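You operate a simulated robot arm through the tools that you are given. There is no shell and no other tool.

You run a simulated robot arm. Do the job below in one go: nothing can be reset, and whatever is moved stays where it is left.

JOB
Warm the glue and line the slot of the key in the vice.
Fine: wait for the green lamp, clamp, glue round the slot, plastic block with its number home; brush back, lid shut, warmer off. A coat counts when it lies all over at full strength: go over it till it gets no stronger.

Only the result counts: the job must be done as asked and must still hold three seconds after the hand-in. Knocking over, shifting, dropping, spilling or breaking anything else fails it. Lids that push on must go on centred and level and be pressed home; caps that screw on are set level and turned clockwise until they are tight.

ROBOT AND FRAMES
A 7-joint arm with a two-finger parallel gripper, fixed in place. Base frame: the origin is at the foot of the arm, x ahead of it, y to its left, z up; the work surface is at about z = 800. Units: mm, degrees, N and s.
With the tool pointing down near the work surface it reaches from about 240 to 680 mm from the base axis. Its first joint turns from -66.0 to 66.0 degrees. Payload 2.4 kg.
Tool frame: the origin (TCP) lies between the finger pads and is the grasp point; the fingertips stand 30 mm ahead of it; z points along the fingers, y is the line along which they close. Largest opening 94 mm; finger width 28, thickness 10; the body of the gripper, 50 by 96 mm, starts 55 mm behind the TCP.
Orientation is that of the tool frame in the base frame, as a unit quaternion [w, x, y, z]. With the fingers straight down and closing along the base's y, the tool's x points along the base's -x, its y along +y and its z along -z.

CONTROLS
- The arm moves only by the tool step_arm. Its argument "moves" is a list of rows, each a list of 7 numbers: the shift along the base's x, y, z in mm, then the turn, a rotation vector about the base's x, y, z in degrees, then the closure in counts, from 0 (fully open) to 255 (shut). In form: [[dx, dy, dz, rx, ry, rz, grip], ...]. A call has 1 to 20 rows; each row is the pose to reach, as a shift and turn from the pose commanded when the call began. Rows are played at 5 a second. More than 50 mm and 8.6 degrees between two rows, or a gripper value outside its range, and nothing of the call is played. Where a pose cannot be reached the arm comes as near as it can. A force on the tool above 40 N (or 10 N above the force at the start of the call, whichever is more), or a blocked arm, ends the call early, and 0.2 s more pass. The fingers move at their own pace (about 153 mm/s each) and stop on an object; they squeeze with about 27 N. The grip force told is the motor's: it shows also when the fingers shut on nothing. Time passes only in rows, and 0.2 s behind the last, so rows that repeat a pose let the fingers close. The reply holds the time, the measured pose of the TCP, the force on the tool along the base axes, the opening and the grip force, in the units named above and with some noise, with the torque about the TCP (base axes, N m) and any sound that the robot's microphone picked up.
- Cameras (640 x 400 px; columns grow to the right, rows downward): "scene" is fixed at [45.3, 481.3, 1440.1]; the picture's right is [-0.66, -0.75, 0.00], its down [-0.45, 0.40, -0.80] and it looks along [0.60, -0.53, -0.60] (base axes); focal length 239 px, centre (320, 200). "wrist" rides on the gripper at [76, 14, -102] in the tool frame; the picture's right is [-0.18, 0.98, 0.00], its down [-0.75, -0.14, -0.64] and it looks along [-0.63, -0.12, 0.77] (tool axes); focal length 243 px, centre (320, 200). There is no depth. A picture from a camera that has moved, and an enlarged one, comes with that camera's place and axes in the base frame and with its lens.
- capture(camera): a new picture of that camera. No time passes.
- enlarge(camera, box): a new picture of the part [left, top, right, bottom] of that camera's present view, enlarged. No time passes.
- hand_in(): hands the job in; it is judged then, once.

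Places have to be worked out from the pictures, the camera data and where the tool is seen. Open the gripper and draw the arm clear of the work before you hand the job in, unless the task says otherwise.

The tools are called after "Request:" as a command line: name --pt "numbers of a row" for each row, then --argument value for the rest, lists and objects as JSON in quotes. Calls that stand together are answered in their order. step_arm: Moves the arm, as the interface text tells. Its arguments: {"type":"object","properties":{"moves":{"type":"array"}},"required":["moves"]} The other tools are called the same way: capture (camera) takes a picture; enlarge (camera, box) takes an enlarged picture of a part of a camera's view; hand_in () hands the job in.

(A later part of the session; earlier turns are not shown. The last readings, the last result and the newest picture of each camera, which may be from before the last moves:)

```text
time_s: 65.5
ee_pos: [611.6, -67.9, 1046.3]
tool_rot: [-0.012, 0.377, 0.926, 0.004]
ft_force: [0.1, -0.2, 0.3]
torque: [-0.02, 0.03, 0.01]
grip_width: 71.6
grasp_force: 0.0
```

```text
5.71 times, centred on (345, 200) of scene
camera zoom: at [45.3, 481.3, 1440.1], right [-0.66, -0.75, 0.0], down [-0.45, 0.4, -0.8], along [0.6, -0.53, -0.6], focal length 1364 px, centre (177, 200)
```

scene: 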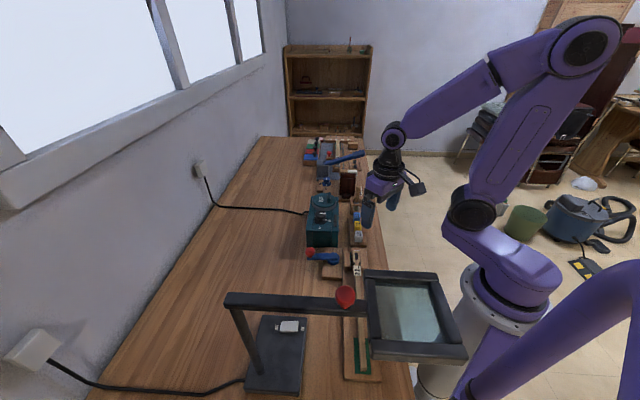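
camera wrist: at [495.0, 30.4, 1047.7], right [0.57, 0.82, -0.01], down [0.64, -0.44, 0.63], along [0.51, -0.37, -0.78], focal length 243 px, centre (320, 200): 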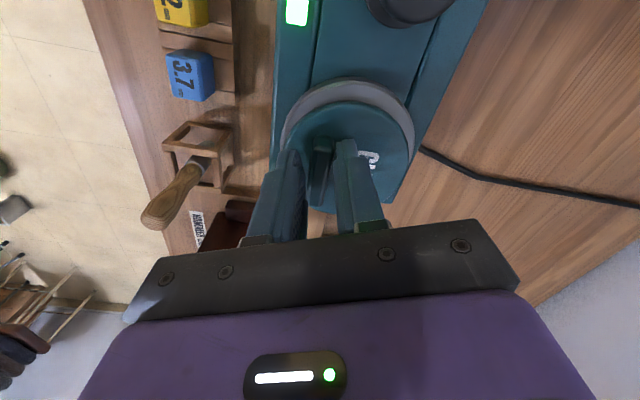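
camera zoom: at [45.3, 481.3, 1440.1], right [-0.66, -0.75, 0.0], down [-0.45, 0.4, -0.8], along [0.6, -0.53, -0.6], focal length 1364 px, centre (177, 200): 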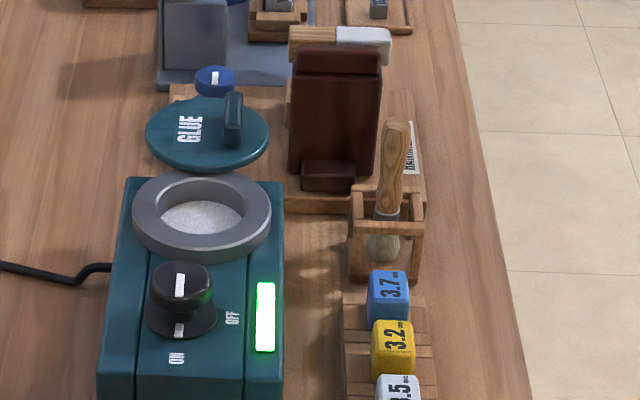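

The lid is fully aside and stays put. Now the brush: I level the tool and move over its holder to see how it stands.

Request:
step_arm --pt "-25 -15 0 -0.9 -1.1 0 0" --pt "-50 -30 0 -0.9 -1.1 0 0" --pt "-75 -45 0 -0.9 -1.1 0 0" --pt "-97 -50 0 -0.9 -1.1 0 0"

Request:
capture --camera "wrist"

Request:
enlarge --camera "wrist" --box '[220, 20, 400, 220]'

Request:
enlarge --camera "scene" --box '[335, 175, 385, 225]'

```text
time_s: 66.5
ee_pos: [513.5, -118.1, 1046.2]
tool_rot: [-0.001, 0.377, 0.926, 0.0]
ft_force: [-0.2, 0.8, -0.4]
torque: [0.03, -0.03, -0.02]
grip_width: 94.1
grasp_force: 0.0
```

```text
taken
camera wrist: at [468.4, -54.8, 1148.3], right [0.82, 0.57, 0.0], down [0.44, -0.63, 0.64], along [0.37, -0.52, -0.77], focal length 243 px, centre (320, 200)
```

wrist: 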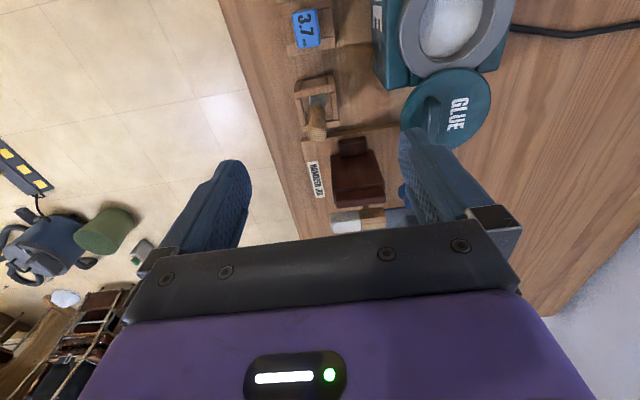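

```text
2.00 times, centred on (310, 120) of wrist
camera zoom: at [468.4, -54.8, 1148.3], right [0.82, 0.57, 0.0], down [0.44, -0.63, 0.64], along [0.37, -0.52, -0.77], focal length 485 px, centre (340, 360)
```

zoom: 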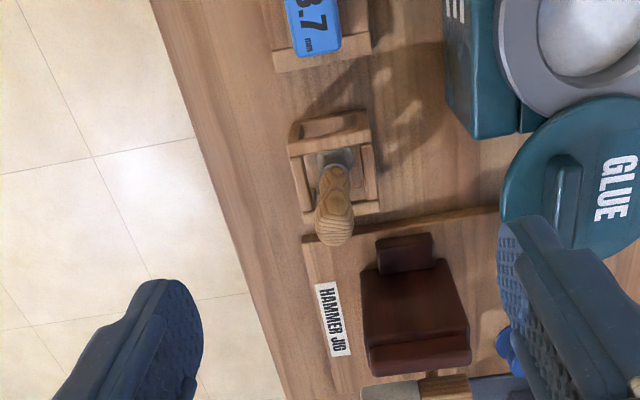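

```text
8.00 times, centred on (360, 200) of scene
camera zoom: at [45.3, 481.3, 1440.1], right [-0.66, -0.75, 0.0], down [-0.45, 0.4, -0.8], along [0.6, -0.53, -0.6], focal length 1910 px, centre (0, 200)
```

zoom: 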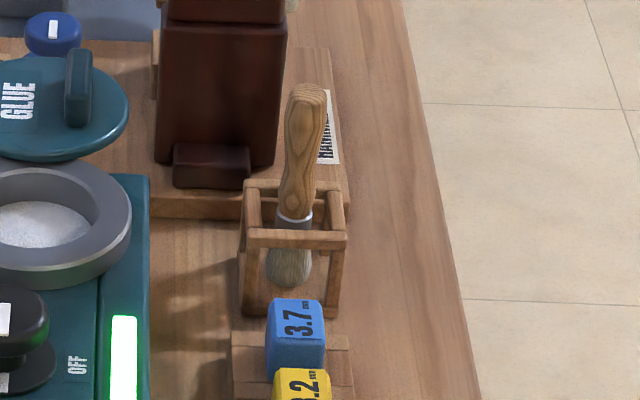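

The brush leans about 10° towards +e1: the handle top is at (525, -140, 925) and the ferrule at (518, -130, 859). I tilt the tool to match its axis and come in line above it to check.

Request:
step_arm --pt "5 -9 -15 3.5 3.5 0 80" --pt "11 -19 -35 7 7 0 110" --pt "16.5 -28 -56 7 7 0 110"

Request:
capture --camera "wrist"

Request:
enlarge --camera "wrist" --box '[240, 60, 400, 220]'

Request:
enlarge --camera "scene" --box '[335, 165, 385, 225]'

```text
time_s: 67.3
ee_pos: [530.9, -145.4, 989.2]
tool_rot: [-0.081, 0.376, 0.923, 0.035]
ft_force: [-0.1, 0.4, -0.6]
torque: [0.0, 0.02, 0.01]
grip_width: 53.6
grasp_force: 0.0
```

```text
taken
camera wrist: at [499.3, -95.8, 1104.3], right [0.82, 0.58, -0.03], down [0.51, -0.7, 0.5], along [0.27, -0.42, -0.87], focal length 243 px, centre (320, 200)
```

wrist: 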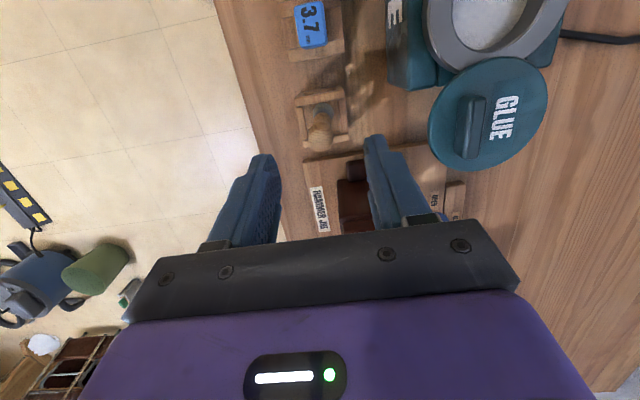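

```text
2.50 times, centred on (320, 140) of wrist
camera zoom: at [499.3, -95.8, 1104.3], right [0.82, 0.58, -0.03], down [0.51, -0.7, 0.5], along [0.27, -0.42, -0.87], focal length 606 px, centre (320, 350)
```

zoom: 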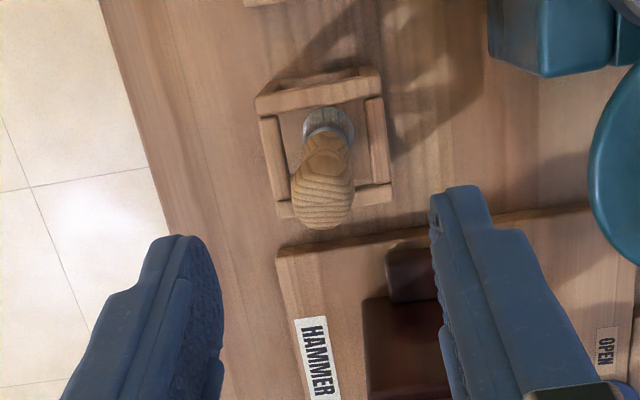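

```text
6.67 times, centred on (360, 195) of scene
camera zoom: at [45.3, 481.3, 1440.1], right [-0.66, -0.75, 0.0], down [-0.45, 0.4, -0.8], along [0.6, -0.53, -0.6], focal length 1592 px, centre (53, 233)
```

zoom: 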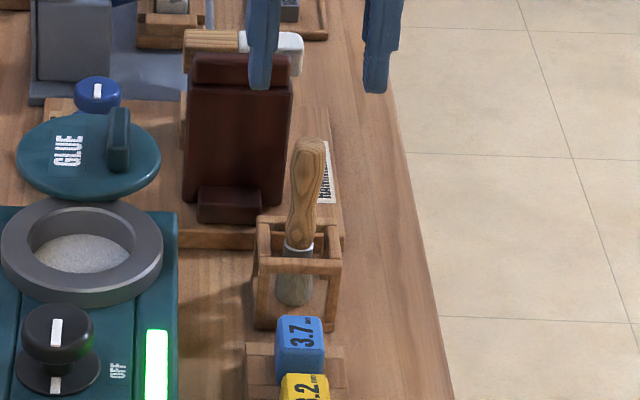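

The handle's top is about 4 mm further along +e1 than my tool axis, so I correct for that. Then I slide down along the brush axis and grip the handle.

Request:
step_arm --pt "0.5 -3.5 0 0 0 0 120" --pt "-1.5 0 -22 0 0 0 130" --pt "-3.5 3 -44 0 0 0 130" --pt "-5.5 6 -64 0 0 0 130" --pt "-7.2 8.5 -84 0 0 0 130" --pt "-7.2 8.5 -84 0 0 0 180" --pt "-7.2 8.5 -84 0 0 0 230" --pt "-7.2 8.5 -84 0 0 0 240"

Request:
enlarge --camera "scene" --box '[335, 165, 385, 225]'

Request:
enlarge --camera "wrist" --box '[240, 60, 400, 220]'

```text
time_s: 69.1
ee_pos: [524.7, -136.8, 906.7]
tool_rot: [-0.08, 0.376, 0.922, 0.034]
ft_force: [-0.5, -0.4, 0.6]
torque: [0.0, -0.01, 0.01]
grip_width: 19.3
grasp_force: 27.0
```

```text
6.67 times, centred on (360, 195) of scene
camera zoom: at [45.3, 481.3, 1440.1], right [-0.66, -0.75, 0.0], down [-0.45, 0.4, -0.8], along [0.6, -0.53, -0.6], focal length 1592 px, centre (53, 233)
```

zoom: 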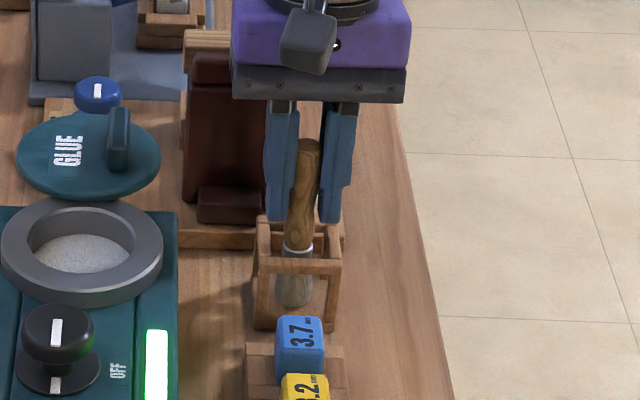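

```text
2.50 times, centred on (320, 140) of wrist
camera zoom: at [491.7, -86.7, 1020.5], right [0.82, 0.58, -0.03], down [0.51, -0.7, 0.5], along [0.27, -0.42, -0.86], focal length 606 px, centre (320, 350)
```

zoom: 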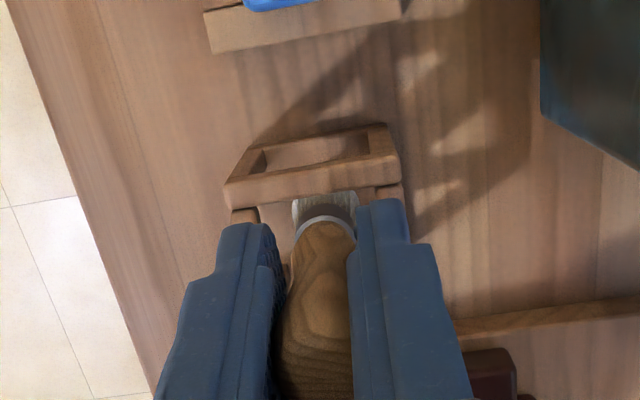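

The handle is between the fingers (19.3 mm). I squeeze fully and draw the brush out along its axis.

Request:
step_arm --pt "0 0 0 0 0 0 255" --pt "0 0 0 0 0 0 255" --pt "0.9 -1.4 10 0 0 0 255" --pt "1.8 -2.9 20 0 0 0 255" --pt "3.6 -5.8 40 0 0 0 255" --pt "5.4 -8.7 60 0 0 0 255" --pt "7.2 -11.6 85 0 0 0 255"

Request:
enlarge --camera "scene" --box '[335, 145, 385, 225]'

Request:
capture --camera "wrist"

```text
time_s: 70.7
ee_pos: [530.6, -148.6, 990.6]
tool_rot: [-0.08, 0.375, 0.923, 0.034]
ft_force: [0.3, 0.5, 0.0]
torque: [0.0, -0.02, 0.0]
grip_width: 19.0
grasp_force: 27.2
```

```text
5.00 times, centred on (360, 185) of scene
camera zoom: at [45.3, 481.3, 1440.1], right [-0.66, -0.75, 0.0], down [-0.45, 0.4, -0.8], along [0.6, -0.53, -0.6], focal length 1194 px, centre (120, 275)
```

zoom: 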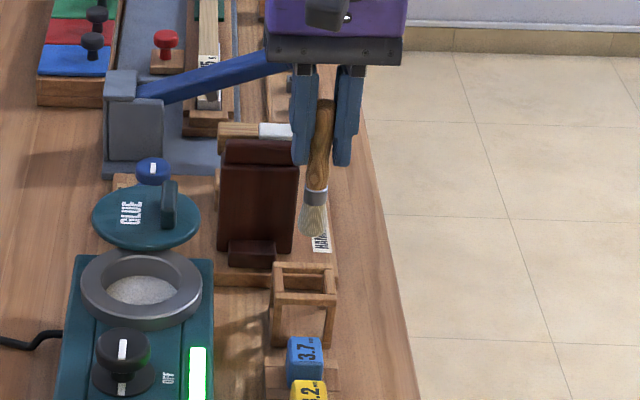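

```text
taken
camera wrist: at [499.3, -98.6, 1105.6], right [0.82, 0.58, -0.03], down [0.51, -0.7, 0.5], along [0.27, -0.42, -0.87], focal length 243 px, centre (320, 200)
```

wrist: 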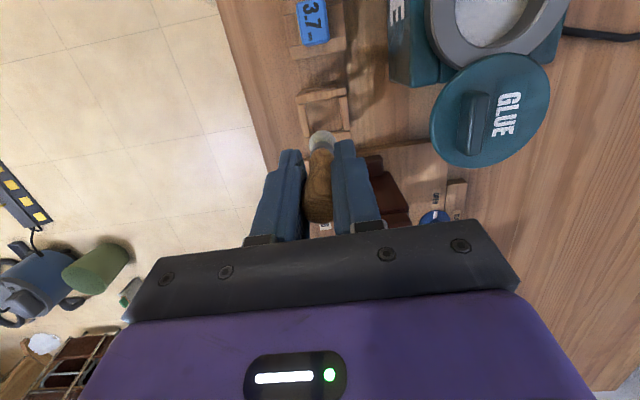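

The brush is out and hanging straight, with the bristle tip about 87 mm ahead of the TCP. I raise it, bring it upright and carry it over the open pot at (560, 5).

Request:
step_arm --pt "0 5 40 0 0 0 255" --pt "3 25 45 0 0 0 255" --pt "8 60 45 -2.3 -2.3 0 255" --pt "15 95 45 -4.6 -4.6 0 255" --pt "22 125 45 -7 -7 0 255" --pt "29.9 153.3 45 -7 -7 0 255"

Request:
enlarge --camera "scene" --box '[300, 150, 360, 220]'

Request:
capture --camera "wrist"

```text
time_s: 72.1
ee_pos: [560.8, 5.6, 1035.3]
tool_rot: [0.0, 0.378, 0.926, 0.001]
ft_force: [-0.2, -0.2, -0.7]
torque: [-0.03, 0.0, 0.01]
grip_width: 19.2
grasp_force: 27.5
```

```text
5.71 times, centred on (330, 185) of scene
camera zoom: at [45.3, 481.3, 1440.1], right [-0.66, -0.75, 0.0], down [-0.45, 0.4, -0.8], along [0.6, -0.53, -0.6], focal length 1364 px, centre (263, 286)
```

zoom: 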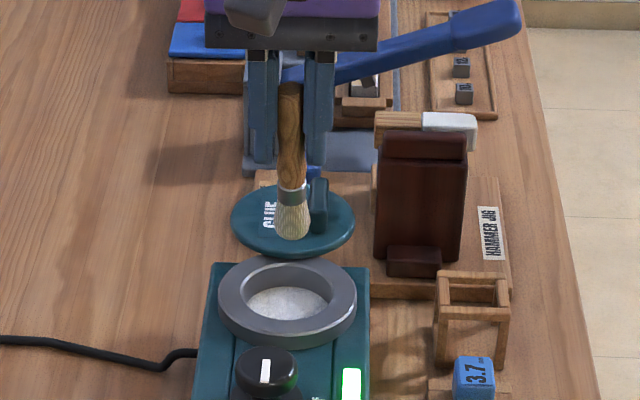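

```text
taken
camera wrist: at [516.4, 68.6, 1139.0], right [0.82, 0.57, 0.0], down [0.44, -0.63, 0.64], along [0.37, -0.52, -0.77], focal length 243 px, centre (320, 200)
```

wrist: 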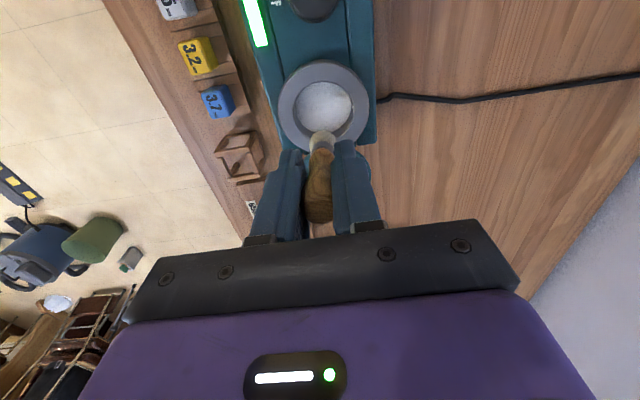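

The bristle tip sits near (561, 0) and the pot's opening is centred near (563.5, 5). I shift to centre it and dip slowly into the glue.

Request:
step_arm --pt "2.5 5 -20 0 0 0 255" --pt "2.5 5 -40 0 0 0 255" --pt "2.5 5 -50 0 0 0 255" --pt "2.5 5 -58 0 0 0 255" --pt "2.5 5 -64 0 0 0 255" --pt "2.5 5 -68 0 0 0 255" --pt "2.5 5 -68 0 0 0 255"

Request:
enlarge --camera "scene" --box '[300, 160, 360, 220]'

```text
time_s: 73.7
ee_pos: [562.9, 11.1, 968.4]
tool_rot: [0.0, 0.378, 0.926, 0.001]
ft_force: [0.6, -0.6, -0.8]
torque: [0.0, -0.02, -0.01]
grip_width: 19.1
grasp_force: 27.5
```

```text
6.67 times, centred on (330, 190) of scene
camera zoom: at [45.3, 481.3, 1440.1], right [-0.66, -0.75, 0.0], down [-0.45, 0.4, -0.8], along [0.6, -0.53, -0.6], focal length 1592 px, centre (253, 267)
```

zoom: 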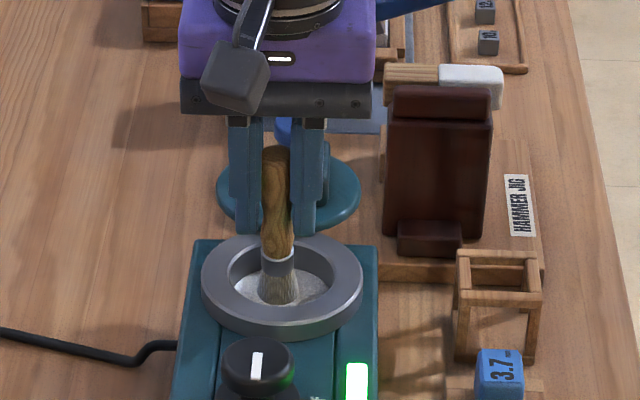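

The bristles are in the pot with no force yet. I go down a little further, hold a moment, then lift to look at the bristles.

Request:
step_arm --pt "0 0 -3 0 0 0 255" --pt "0 0 -6 0 0 0 255" --pt "0 0 -6 0 0 0 255" --pt "2 2 -6 0 0 0 255" --pt "-2 -2 -6 0 0 0 255" --pt "0 0 -6 0 0 0 255"

Request:
enlarge --camera "scene" --box '[315, 185, 345, 215]'

Request:
step_arm --pt "0 0 10 0 0 0 255" --pt "0 0 25 0 0 0 255" --pt "0 0 45 0 0 0 255" --pt "0 0 60 0 0 0 255" --pt "0 0 60 0 0 0 255"

Request:
enlarge --camera "scene" --box '[305, 165, 345, 215]'

```text
time_s: 75.1
ee_pos: [562.0, 10.1, 961.7]
tool_rot: [-0.001, 0.378, 0.926, 0.0]
ft_force: [-0.9, -0.9, 19.8]
torque: [-0.3, -0.17, 0.02]
grip_width: 18.9
grasp_force: 26.8
```

```text
13.33 times, centred on (330, 200) of scene
camera zoom: at [44.9, 481.3, 1440.1], right [-0.66, -0.75, 0.0], down [-0.45, 0.4, -0.8], along [0.6, -0.53, -0.6], focal length 3183 px, centre (187, 200)
```

zoom: 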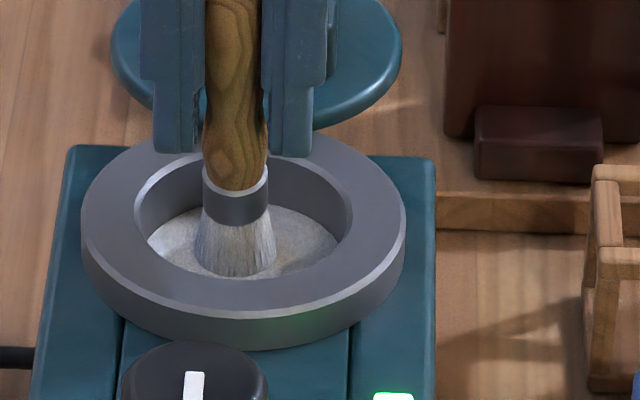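

```text
time_s: 76.3
ee_pos: [562.7, 10.2, 1022.5]
tool_rot: [0.0, 0.378, 0.926, 0.001]
ft_force: [-1.4, 0.3, -0.5]
torque: [0.0, 0.02, -0.02]
grip_width: 19.0
grasp_force: 26.6
```

```text
8.00 times, centred on (325, 190) of scene
camera zoom: at [45.3, 481.3, 1440.1], right [-0.66, -0.75, 0.0], down [-0.45, 0.4, -0.8], along [0.6, -0.53, -0.6], focal length 1910 px, centre (280, 280)
```

zoom: 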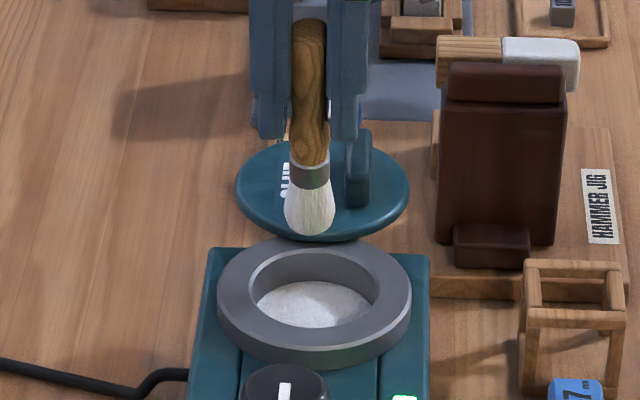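

The bristles came out white and loaded, and the bottom was felt at about TCP z 963. I check how the brush sits in the hand from the wrist view.

Request:
enlarge --camera "wrist" --box '[260, 80, 380, 230]'

Request:
enlarge --camera "scene" --box '[310, 155, 340, 200]'

```text
2.67 times, centred on (320, 155) of wrist
camera zoom: at [518.1, 72.7, 1124.9], right [0.82, 0.57, 0.0], down [0.44, -0.63, 0.64], along [0.37, -0.52, -0.77], focal length 647 px, centre (320, 320)
```

zoom: 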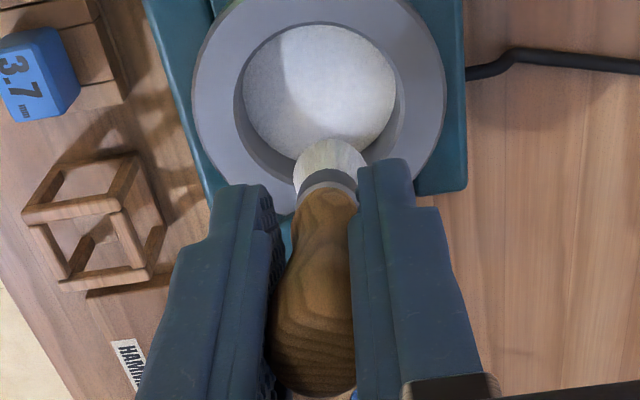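

```text
8.89 times, centred on (325, 178) of scene
camera zoom: at [45.3, 481.3, 1440.1], right [-0.66, -0.75, 0.0], down [-0.45, 0.4, -0.8], along [0.6, -0.53, -0.6], focal length 2122 px, centre (276, 400)
```

zoom: 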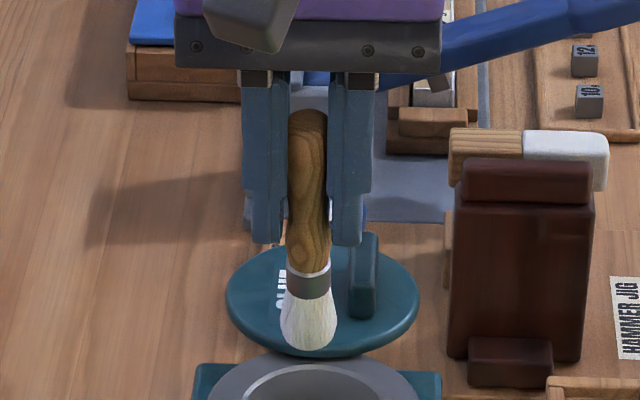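

The brush now hangs with its tip about 81 mm ahead of the TCP and some 6 mm towards +e1. I carry it smoothly over to the slot, centred at (340, 68, 850), and stop just above.

Request:
step_arm --pt "-20 5 5 0 0 0 255" --pt "-50 14 5 0 0 0 255" --pt "-85 24 5 0 0 0 255" --pt "-120 34 5 0 0 0 255" --pt "-155 44 0 0 0 0 255" --pt "-190 54 -10 0 0 0 255" --pt "-215 61 -30 0 0 0 255" --pt "-225.7 64 -55 0 0 0 255" --pt "-225.7 64 -75 0 0 0 255"

Request:
enlarge --camera "scene" --box '[330, 215, 380, 275]'

Request:
enlarge --camera "wrist" --box '[260, 60, 380, 210]'

```text
time_s: 78.3
ee_pos: [336.8, 74.2, 947.4]
tool_rot: [0.0, 0.378, 0.926, 0.001]
ft_force: [1.0, -0.1, -0.4]
torque: [0.02, 0.01, 0.01]
grip_width: 18.9
grasp_force: 27.5
```

```text
6.67 times, centred on (355, 245) of scene
camera zoom: at [45.3, 481.3, 1440.1], right [-0.66, -0.75, 0.0], down [-0.45, 0.4, -0.8], along [0.6, -0.53, -0.6], focal length 1592 px, centre (87, -100)
```

zoom: 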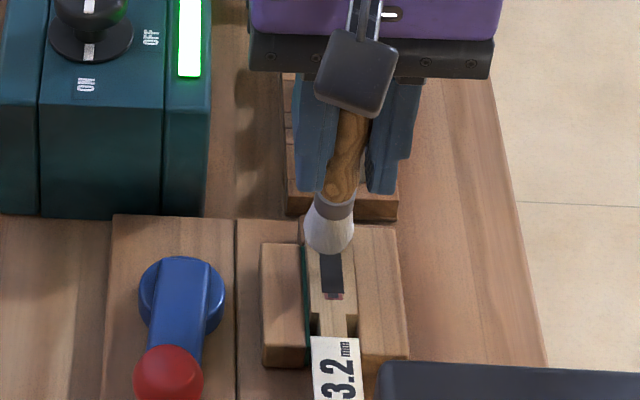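

```text
2.67 times, centred on (320, 135) of wrist
camera zoom: at [291.9, 137.4, 1050.0], right [0.82, 0.57, 0.0], down [0.44, -0.63, 0.64], along [0.37, -0.52, -0.77], focal length 647 px, centre (320, 373)
```

zoom: 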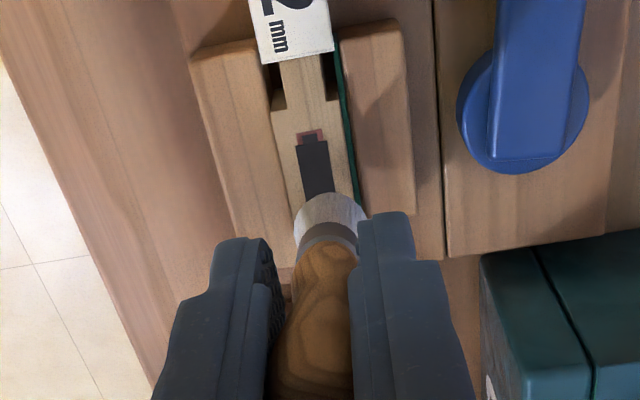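

The tip hangs about 5 mm past the slot centre towards +e1 and slightly to the wall side. I correct this and lower in small steps to feel for contact.

Request:
step_arm --pt "-4.9 2.1 -4 0 0 0 255" --pt "-4.9 2.1 -8 0 0 0 255" --pt "-4.9 2.1 -12 0 0 0 255" --pt "-4.9 2.1 -12 0 0 0 255"

Request:
enlarge --camera "scene" --box '[330, 235, 370, 275]'

```text
time_s: 79.3
ee_pos: [331.8, 76.1, 936.0]
tool_rot: [0.0, 0.379, 0.926, 0.002]
ft_force: [-0.2, -0.5, -0.9]
torque: [0.01, 0.02, 0.01]
grip_width: 18.9
grasp_force: 27.2
```

```text
10.00 times, centred on (350, 255) of scene
camera zoom: at [45.3, 481.3, 1440.1], right [-0.66, -0.75, 0.0], down [-0.45, 0.4, -0.8], along [0.6, -0.53, -0.6], focal length 2387 px, centre (20, -350)
```

zoom: 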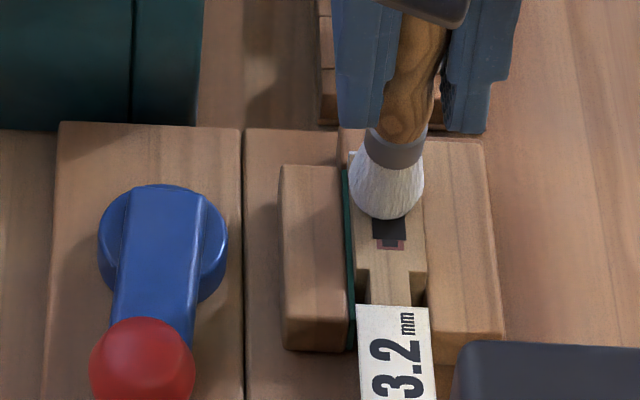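

The tuft is over the slot with no contact yet. I lower 2 mm at a time.

Request:
step_arm --pt "0 0 -2 0 0 0 255" --pt "0 0 -3 0 0 0 255"

Request:
step_arm --pt "0 0 -1 0 0 0 255" --pt "0 0 -2 0 0 0 255"

Request:
enlarge --camera "scene" --box '[330, 235, 370, 275]'

```text
time_s: 79.9
ee_pos: [332.1, 76.7, 933.2]
tool_rot: [0.001, 0.378, 0.926, 0.001]
ft_force: [-2.8, -0.1, 23.1]
torque: [-0.14, -0.11, -0.02]
grip_width: 18.9
grasp_force: 26.8
```

```text
time_s: 80.5
ee_pos: [331.3, 76.1, 930.1]
tool_rot: [0.0, 0.378, 0.926, 0.001]
ft_force: [-0.9, -1.4, 22.7]
torque: [-0.16, -0.12, 0.0]
grip_width: 19.2
grasp_force: 26.6
```

```text
10.00 times, centred on (350, 255) of scene
camera zoom: at [45.0, 481.3, 1440.1], right [-0.66, -0.75, 0.0], down [-0.45, 0.4, -0.8], along [0.6, -0.53, -0.6], focal length 2387 px, centre (20, -350)
```

zoom: 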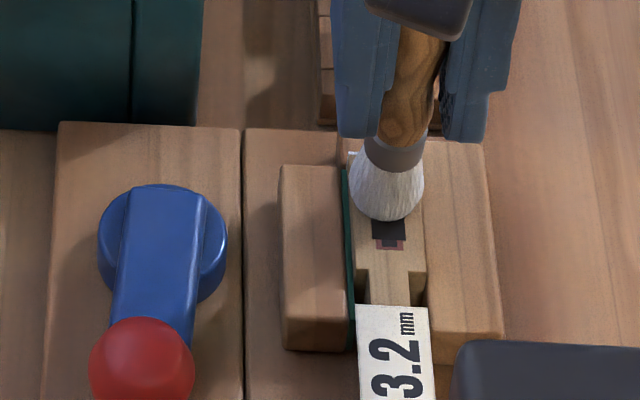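

Contact came at about TCP z 933, and pressing harder only slides the handle in the grip. I ease up to a light touch and stroke back and forth along the slot.

Request:
step_arm --pt "0 0 1.5 0 0 0 255" --pt "-3 3 1.5 0 0 0 255" --pt "-6 6 1.5 0 0 0 255" --pt "-9 9 1.5 0 0 0 255" --pt "-6 6 1.5 0 0 0 255" --pt "-3 3 1.5 0 0 0 255" --pt "0 0 1.5 0 0 0 255" --pt "3 -3 1.5 0 0 0 255" --pt "6 -6 1.5 0 0 0 255" --pt "9 -9 1.5 0 0 0 255"

Request:
enlarge --camera "scene" --box '[330, 235, 370, 275]'

Request:
enlarge --camera "wrist" --box '[260, 60, 380, 210]'

```text
time_s: 82.7
ee_pos: [342.4, 66.8, 932.2]
tool_rot: [0.0, 0.378, 0.926, 0.0]
ft_force: [0.3, -0.1, -0.7]
torque: [0.03, -0.01, 0.02]
grip_width: 19.3
grasp_force: 27.2
```

```text
10.00 times, centred on (350, 255) of scene
camera zoom: at [45.3, 481.3, 1440.1], right [-0.66, -0.75, 0.0], down [-0.45, 0.4, -0.8], along [0.6, -0.53, -0.6], focal length 2387 px, centre (20, -350)
```

zoom: 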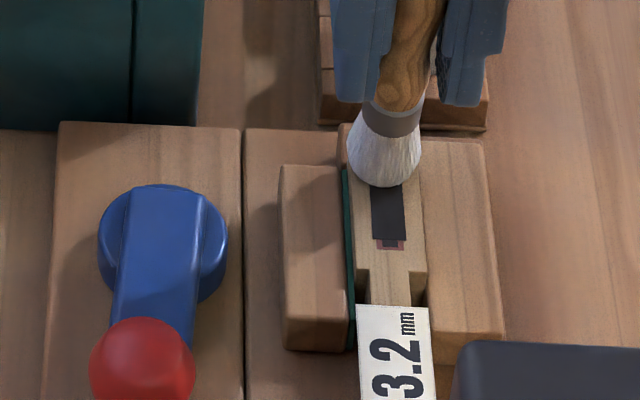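

```text
2.67 times, centred on (320, 135) of wrist
camera zoom: at [296.6, 130.1, 1034.7], right [0.82, 0.57, 0.0], down [0.44, -0.63, 0.64], along [0.37, -0.52, -0.77], focal length 647 px, centre (320, 373)
```

zoom: 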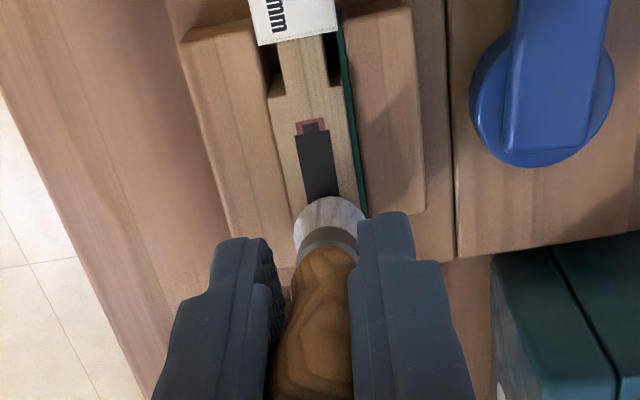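

No pale glue shows yet. I enlarge the slot strongly to understand what the dark and red parts are.

Request:
enlarge --camera "scene" --box '[360, 248, 376, 264]'

Request:
enlarge --camera "wrist" --box '[295, 90, 345, 150]'

```text
16.00 times, centred on (368, 256) of scene
camera zoom: at [45.3, 481.3, 1440.1], right [-0.66, -0.75, 0.0], down [-0.45, 0.4, -0.8], along [0.6, -0.53, -0.6], focal length 3820 px, centre (-448, -696)
```

zoom: 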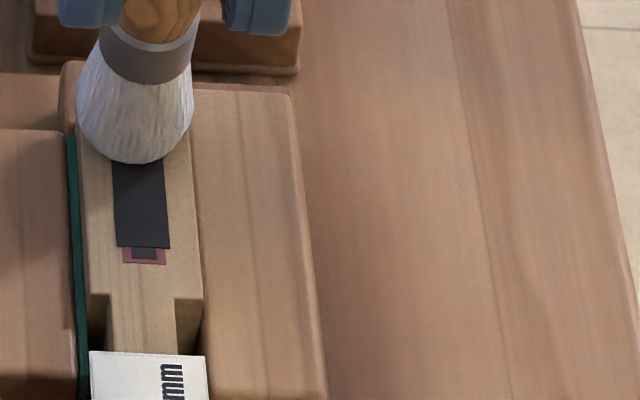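

```text
6.67 times, centred on (320, 120) of wrist
camera zoom: at [296.6, 130.1, 1034.7], right [0.82, 0.57, 0.0], down [0.44, -0.63, 0.64], along [0.37, -0.52, -0.77], focal length 1618 px, centre (320, 733)
```

zoom: 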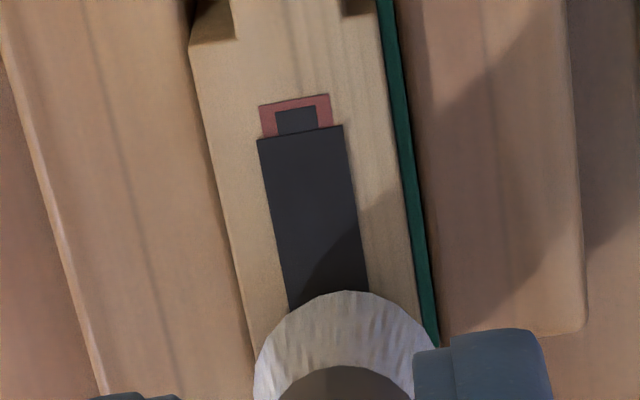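

There is a dark rectangle lying over what looks like a smaller red-rimmed slot. I lift the brush and view it from the other side to understand the arrangement.

Request:
step_arm --pt "5 -5 20 0 0 0 255" --pt "5 -5 45 0 0 -8 255" --pt "5 -5 60 0 0 -16 255" --pt "5 -5 70 0 0 -24 255" --pt "5 -5 70 0 0 -32 255" --pt "5 -5 70 0 0 -40 255" --pt "5 -5 70 0 0 -48 255" --pt "5 -5 70 0 0 -56 255" --pt "5 -5 70 0 0 -64 255"

Request:
capture --camera "wrist"

Request:
enlarge --camera "scene" --box '[355, 240, 379, 264]'

```text
time_s: 84.7
ee_pos: [346.7, 62.4, 1001.7]
tool_rot: [0.001, 0.811, 0.584, 0.002]
ft_force: [-0.1, 1.1, -0.2]
torque: [0.02, -0.01, -0.04]
grip_width: 19.1
grasp_force: 27.0
```

```text
taken
camera wrist: at [383.7, 129.3, 1104.7], right [0.87, -0.49, 0.0], down [-0.37, -0.67, 0.64], along [-0.31, -0.56, -0.77], focal length 243 px, centre (320, 200)
```

wrist: 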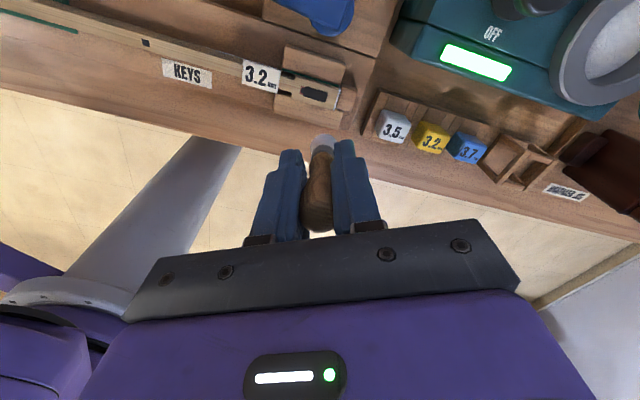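

```text
16.00 times, centred on (367, 252) of scene
camera zoom: at [45.3, 481.3, 1440.1], right [-0.66, -0.75, 0.0], down [-0.45, 0.4, -0.8], along [0.6, -0.53, -0.6], focal length 3820 px, centre (-432, -632)
```

zoom: 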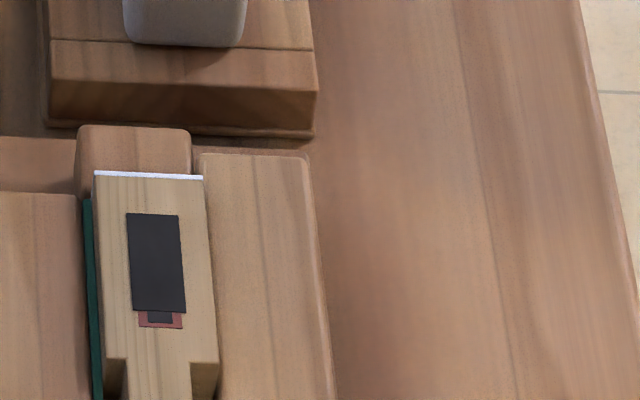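

I enlarge the wall-side view of the slot.

Request:
enlarge --camera "wrist" --box '[285, 75, 345, 120]'

Request:
enlarge --camera "wrist" --box '[360, 80, 500, 180]'

```text
8.89 times, centred on (315, 98) of wrist
camera zoom: at [383.7, 129.3, 1104.7], right [0.87, -0.49, 0.0], down [-0.37, -0.67, 0.64], along [-0.31, -0.56, -0.77], focal length 2157 px, centre (364, 1111)
```

zoom: 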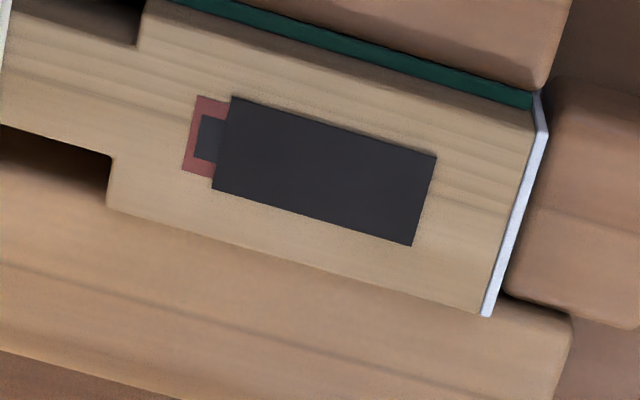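

```text
4.00 times, centred on (430, 130) of wrist
camera zoom: at [383.7, 129.3, 1104.7], right [0.87, -0.49, 0.0], down [-0.37, -0.67, 0.64], along [-0.31, -0.56, -0.77], focal length 970 px, centre (-120, 480)
```

zoom: 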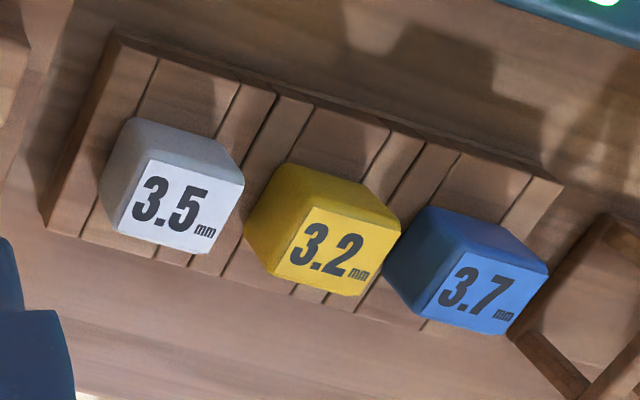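

From both sides the dark rectangle is simply the slot's mouth, flush with the key, with a small red-rimmed part at one end. No glue is on yet, so my strokes were too light. I go back over the slot and lower in half-millimetre steps to a light but sure contact.

Request:
step_arm --pt "0 0 0 0 0 8 255" --pt "0 0 0 0 0 16 255" --pt "0 0 0 0 0 24 255" --pt "-3 3 0 0 0 32 255" --pt "-6 6 0 0 0 40 255" --pt "-9 9 0 0 0 48 255" --pt "-12 12 0 0 0 56 255" --pt "-15.4 13.7 -20 0 0 64 255" --pt "-15.4 13.7 -50 0 0 64 255" --pt "-15.4 13.7 -66 0 0 64 255" --pt "-15.4 13.7 -68.5 0 0 64 255"

Request:
step_arm --pt "0 0 -0.7 0 0 0 255" --pt "0 0 -0.7 0 0 0 255"

Request:
step_arm --pt "0 0 -0.7 0 0 0 255" --pt "0 0 -0.7 0 0 0 255"

```text
time_s: 87.1
ee_pos: [329.2, 77.0, 934.4]
tool_rot: [0.001, 0.377, 0.926, 0.002]
ft_force: [-0.2, -0.1, 0.4]
torque: [0.05, 0.0, -0.01]
grip_width: 19.1
grasp_force: 27.1
```

```text
time_s: 87.7
ee_pos: [330.8, 76.8, 932.3]
tool_rot: [-0.001, 0.378, 0.926, 0.001]
ft_force: [0.3, -0.4, -1.4]
torque: [0.0, -0.01, 0.02]
grip_width: 19.1
grasp_force: 26.9
```

```text
time_s: 88.3
ee_pos: [331.1, 76.3, 932.8]
tool_rot: [0.0, 0.378, 0.926, 0.0]
ft_force: [-0.3, 0.2, -0.5]
torque: [0.01, 0.0, -0.05]
grip_width: 19.2
grasp_force: 26.8
```

No contact yet at about 932; I keep lowering in small steps.

Request:
step_arm --pt "0 0 -0.7 0 0 0 255" --pt "0 0 -0.7 0 0 0 255"

Request:
step_arm --pt "0 0 -0.7 0 0 0 255" --pt "0 0 -0.7 0 0 0 255"

Request:
step_arm --pt "0 0 -0.7 0 0 0 255" --pt "0 0 -0.7 0 0 0 255"

```text
time_s: 88.9
ee_pos: [331.2, 75.7, 930.9]
tool_rot: [0.0, 0.378, 0.926, 0.0]
ft_force: [0.3, -0.5, -0.4]
torque: [-0.01, -0.04, -0.01]
grip_width: 19.1
grasp_force: 26.6
```

```text
time_s: 89.5
ee_pos: [330.5, 76.0, 930.3]
tool_rot: [0.0, 0.377, 0.926, 0.001]
ft_force: [0.3, -0.8, 3.2]
torque: [-0.04, 0.0, 0.0]
grip_width: 19.2
grasp_force: 27.1
```

```text
time_s: 90.1
ee_pos: [331.2, 75.7, 929.1]
tool_rot: [0.001, 0.377, 0.926, 0.001]
ft_force: [-1.4, 1.6, 21.7]
torque: [-0.12, -0.08, -0.05]
grip_width: 19.1
grasp_force: 26.2
```

Contact is at about 930 and very stiff. I back off 0.4 mm and stroke along the slot both ways, then look.

Request:
step_arm --pt "0 0 0.4 0 0 0 255" --pt "-3 3 0.4 0 0 0 255" --pt "-6 6 0.4 0 0 0 255" --pt "-9 9 0.4 0 0 0 255"

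Request:
step_arm --pt "3 -3 0 0 0 0 255" --pt "6 -6 0 0 0 0 255" --pt "9 -9 0 0 0 0 255" --pt "12 -12 0 0 0 0 255" --pt "15 -15 0 0 0 0 255" --pt "18 -18 0 0 0 0 255"

Request:
enlarge --camera "scene" --box '[355, 240, 379, 264]'

```text
time_s: 91.1
ee_pos: [322.4, 84.6, 930.5]
tool_rot: [0.001, 0.378, 0.926, 0.001]
ft_force: [6.0, -5.7, 4.8]
torque: [-0.54, -0.56, 0.02]
grip_width: 19.3
grasp_force: 27.3
```

```text
time_s: 92.5
ee_pos: [339.9, 67.9, 930.2]
tool_rot: [-0.001, 0.377, 0.926, 0.001]
ft_force: [-1.5, 0.6, 1.2]
torque: [0.01, 0.04, 0.0]
grip_width: 18.8
grasp_force: 26.8
```

```text
16.00 times, centred on (367, 252) of scene
camera zoom: at [45.3, 481.3, 1440.1], right [-0.66, -0.75, 0.0], down [-0.45, 0.4, -0.8], along [0.6, -0.53, -0.6], focal length 3820 px, centre (-432, -632)
```

zoom: 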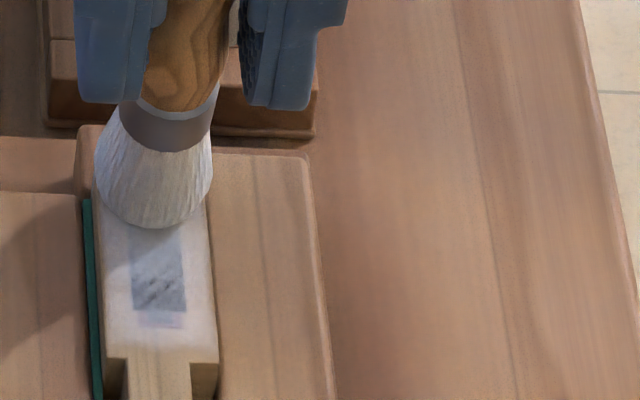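

The glue now shows as a white coat on the key around the slot, still thin. I keep stroking the full length, front to shoulder and back, with small side offsets.

Request:
step_arm --pt "3 -3 0 0 0 0 255" --pt "1.5 -4.5 0 0 0 0 255" --pt "-1.5 -1.5 0 0 0 0 255" --pt "-4.5 1.5 0 0 0 0 255" --pt "-7.5 4.5 0 0 0 0 255" --pt "-10.5 7.5 0 0 0 0 255" --pt "-13.5 10.5 0 0 0 0 255" --pt "-16.5 13.5 0 0 0 0 255" --pt "-19.5 16.5 0 0 0 0 255" --pt "-18 19 0 0 0 0 255" --pt "-15 16.5 0 0 0 0 255" --pt "-12 13.5 0 0 0 0 255" --pt "-9 10.5 0 0 0 0 255" --pt "-6 7.5 0 0 0 0 255" --pt "-3 4.5 0 0 0 0 255" --pt "0 1.5 0 0 0 0 255" --pt "3 -1.5 0 0 0 0 255" --pt "6 -4.5 0 0 0 0 255"

Request:
enlarge --camera "scene" --box '[355, 240, 379, 264]'

Request:
enlarge --camera "wrist" --box '[290, 70, 350, 150]'

```text
time_s: 96.3
ee_pos: [345.5, 62.2, 931.0]
tool_rot: [-0.001, 0.378, 0.926, 0.002]
ft_force: [-1.8, 1.7, 6.3]
torque: [0.03, 0.1, 0.0]
grip_width: 19.2
grasp_force: 26.0
```

```text
16.00 times, centred on (367, 252) of scene
camera zoom: at [45.2, 481.3, 1440.1], right [-0.66, -0.75, 0.0], down [-0.45, 0.4, -0.8], along [0.6, -0.53, -0.6], focal length 3820 px, centre (-432, -632)
```

zoom: 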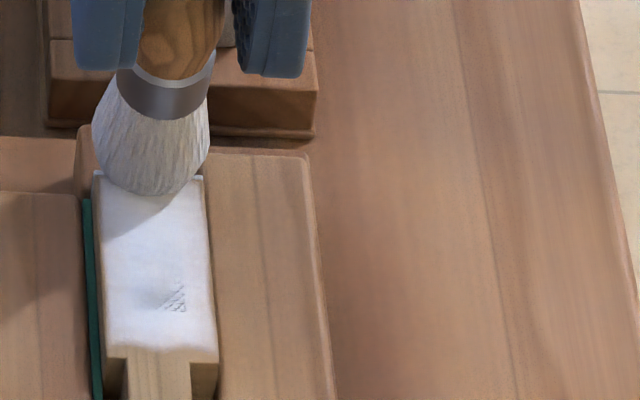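

```text
5.00 times, centred on (320, 110) of wrist
camera zoom: at [300.9, 124.9, 1033.2], right [0.82, 0.57, 0.0], down [0.44, -0.63, 0.64], along [0.37, -0.52, -0.77], focal length 1213 px, centre (320, 650)
```

zoom: 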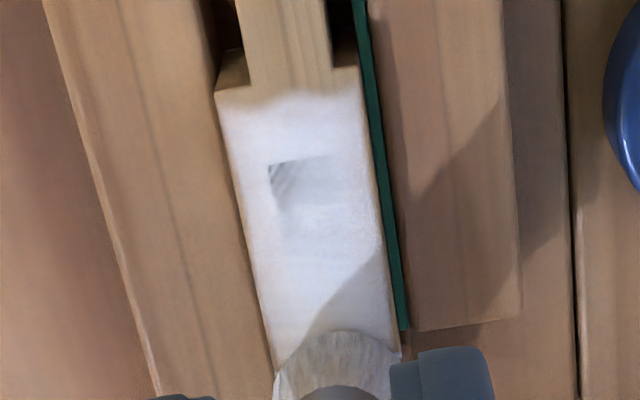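

The coat now covers nearly everything, apart from one dark corner of the slot on the robot side. I stroke along that side and then the wall side.

Request:
step_arm --pt "-4 -4 0 0 0 0 255" --pt "-7 -1 0 0 0 0 255" --pt "-10 2 0 0 0 0 255" --pt "-13 5 0 0 0 0 255" --pt "-16 8 0 0 0 0 255" --pt "-19 11 0 0 0 0 255" --pt "-22 14 0 0 0 0 255" --pt "-25 17 0 0 0 0 255" --pt "-26.5 18.5 0 0 0 0 255" --pt "-20.9 24.1 0 0 0 0 255" --pt "-18 21.2 0 0 0 0 255" --pt "-15 18.2 0 0 0 0 255" --pt "-12 15.2 0 0 0 0 255" --pt "-9 12.2 0 0 0 0 255" --pt "-6 9.2 0 0 0 0 255" --pt "-3 6.2 0 0 0 0 255" --pt "0 3.2 0 0 0 0 255" --pt "1.6 1.6 0 0 0 0 255"

Request:
enlarge --camera "scene" --box '[355, 240, 379, 264]'

Request:
enlarge --camera "wrist" --box '[290, 70, 350, 150]'

```text
time_s: 100.1
ee_pos: [347.9, 65.5, 930.5]
tool_rot: [0.0, 0.377, 0.926, 0.001]
ft_force: [-1.3, 1.7, 4.7]
torque: [0.06, 0.08, 0.02]
grip_width: 18.9
grasp_force: 27.4
```

```text
16.00 times, centred on (367, 252) of scene
camera zoom: at [45.2, 481.3, 1440.1], right [-0.66, -0.75, 0.0], down [-0.45, 0.4, -0.8], along [0.6, -0.53, -0.6], focal length 3820 px, centre (-432, -632)
```

zoom: 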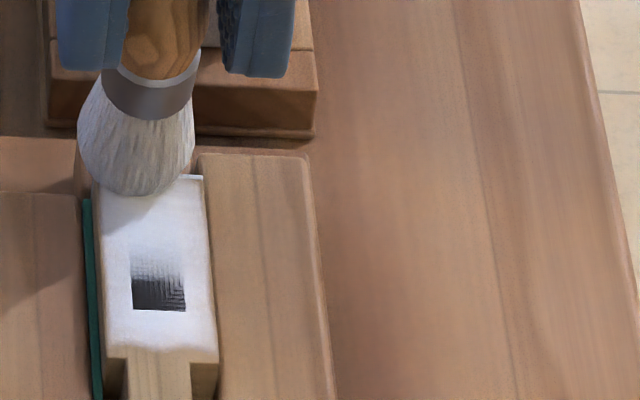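

```text
5.00 times, centred on (320, 110) of wrist
camera zoom: at [302.8, 127.1, 1033.1], right [0.82, 0.57, 0.0], down [0.44, -0.63, 0.64], along [0.37, -0.52, -0.77], focal length 1213 px, centre (320, 650)
```

zoom: 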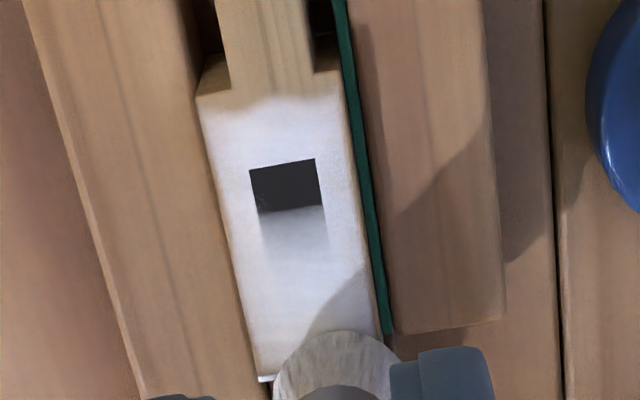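

The slot's dark patch flickers through the film where two flush surfaces meet, but the rim is white all round. I run another full set of strokes and compare whether it gets any stronger.

Request:
step_arm --pt "-3 1 0 0 0 0 255" --pt "-6 3 0 0 0 0 255" --pt "-9 6 0 0 0 0 255" --pt "-12 9 0 0 0 0 255" --pt "-15 12 0 0 0 0 255" --pt "-18 15 0 0 0 0 255" --pt "-21 18 0 0 0 0 255" --pt "-25 20 0 0 0 0 255" --pt "-30 16 0 0 0 0 255" --pt "-27 13 0 0 0 0 255" --pt "-24 10 0 0 0 0 255" --pt "-21 7 0 0 0 0 255" --pt "-18 4 0 0 0 0 255" --pt "-15 1 0 0 0 0 255" --pt "-12 -2 0 0 0 0 255" --pt "-9 -5 0 0 0 0 255" --pt "-6 -8 0 0 0 0 255" --pt "-3 -5 0 0 0 0 255"

Request:
enlarge --camera "scene" --box '[355, 240, 379, 264]'

Request:
enlarge --camera "wrist" --box '[290, 70, 350, 150]'

```text
time_s: 103.9
ee_pos: [343.9, 59.9, 931.3]
tool_rot: [-0.001, 0.379, 0.925, 0.001]
ft_force: [-0.6, -0.5, 3.2]
torque: [-0.12, 0.05, -0.02]
grip_width: 19.1
grasp_force: 27.0
```

```text
16.00 times, centred on (367, 252) of scene
camera zoom: at [45.3, 481.3, 1440.1], right [-0.66, -0.75, 0.0], down [-0.45, 0.4, -0.8], along [0.6, -0.53, -0.6], focal length 3820 px, centre (-432, -632)
```

zoom: 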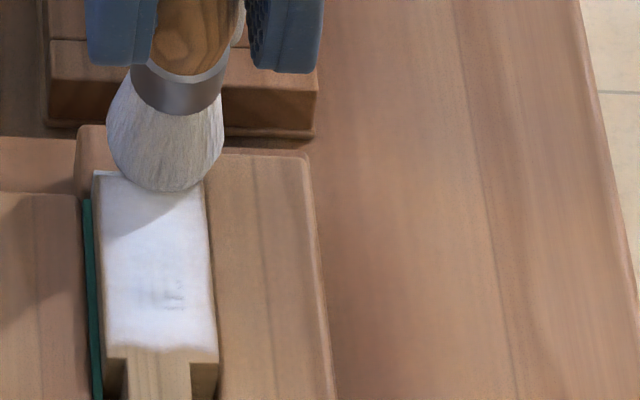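

```text
5.00 times, centred on (320, 110) of wrist
camera zoom: at [300.1, 122.1, 1033.1], right [0.82, 0.57, 0.0], down [0.44, -0.63, 0.64], along [0.37, -0.52, -0.77], focal length 1213 px, centre (320, 650)
```

zoom: 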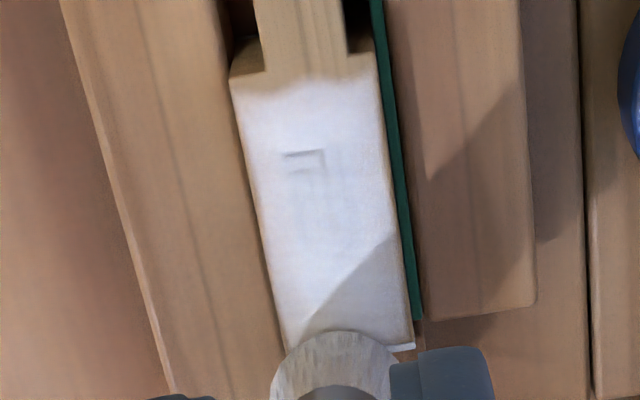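

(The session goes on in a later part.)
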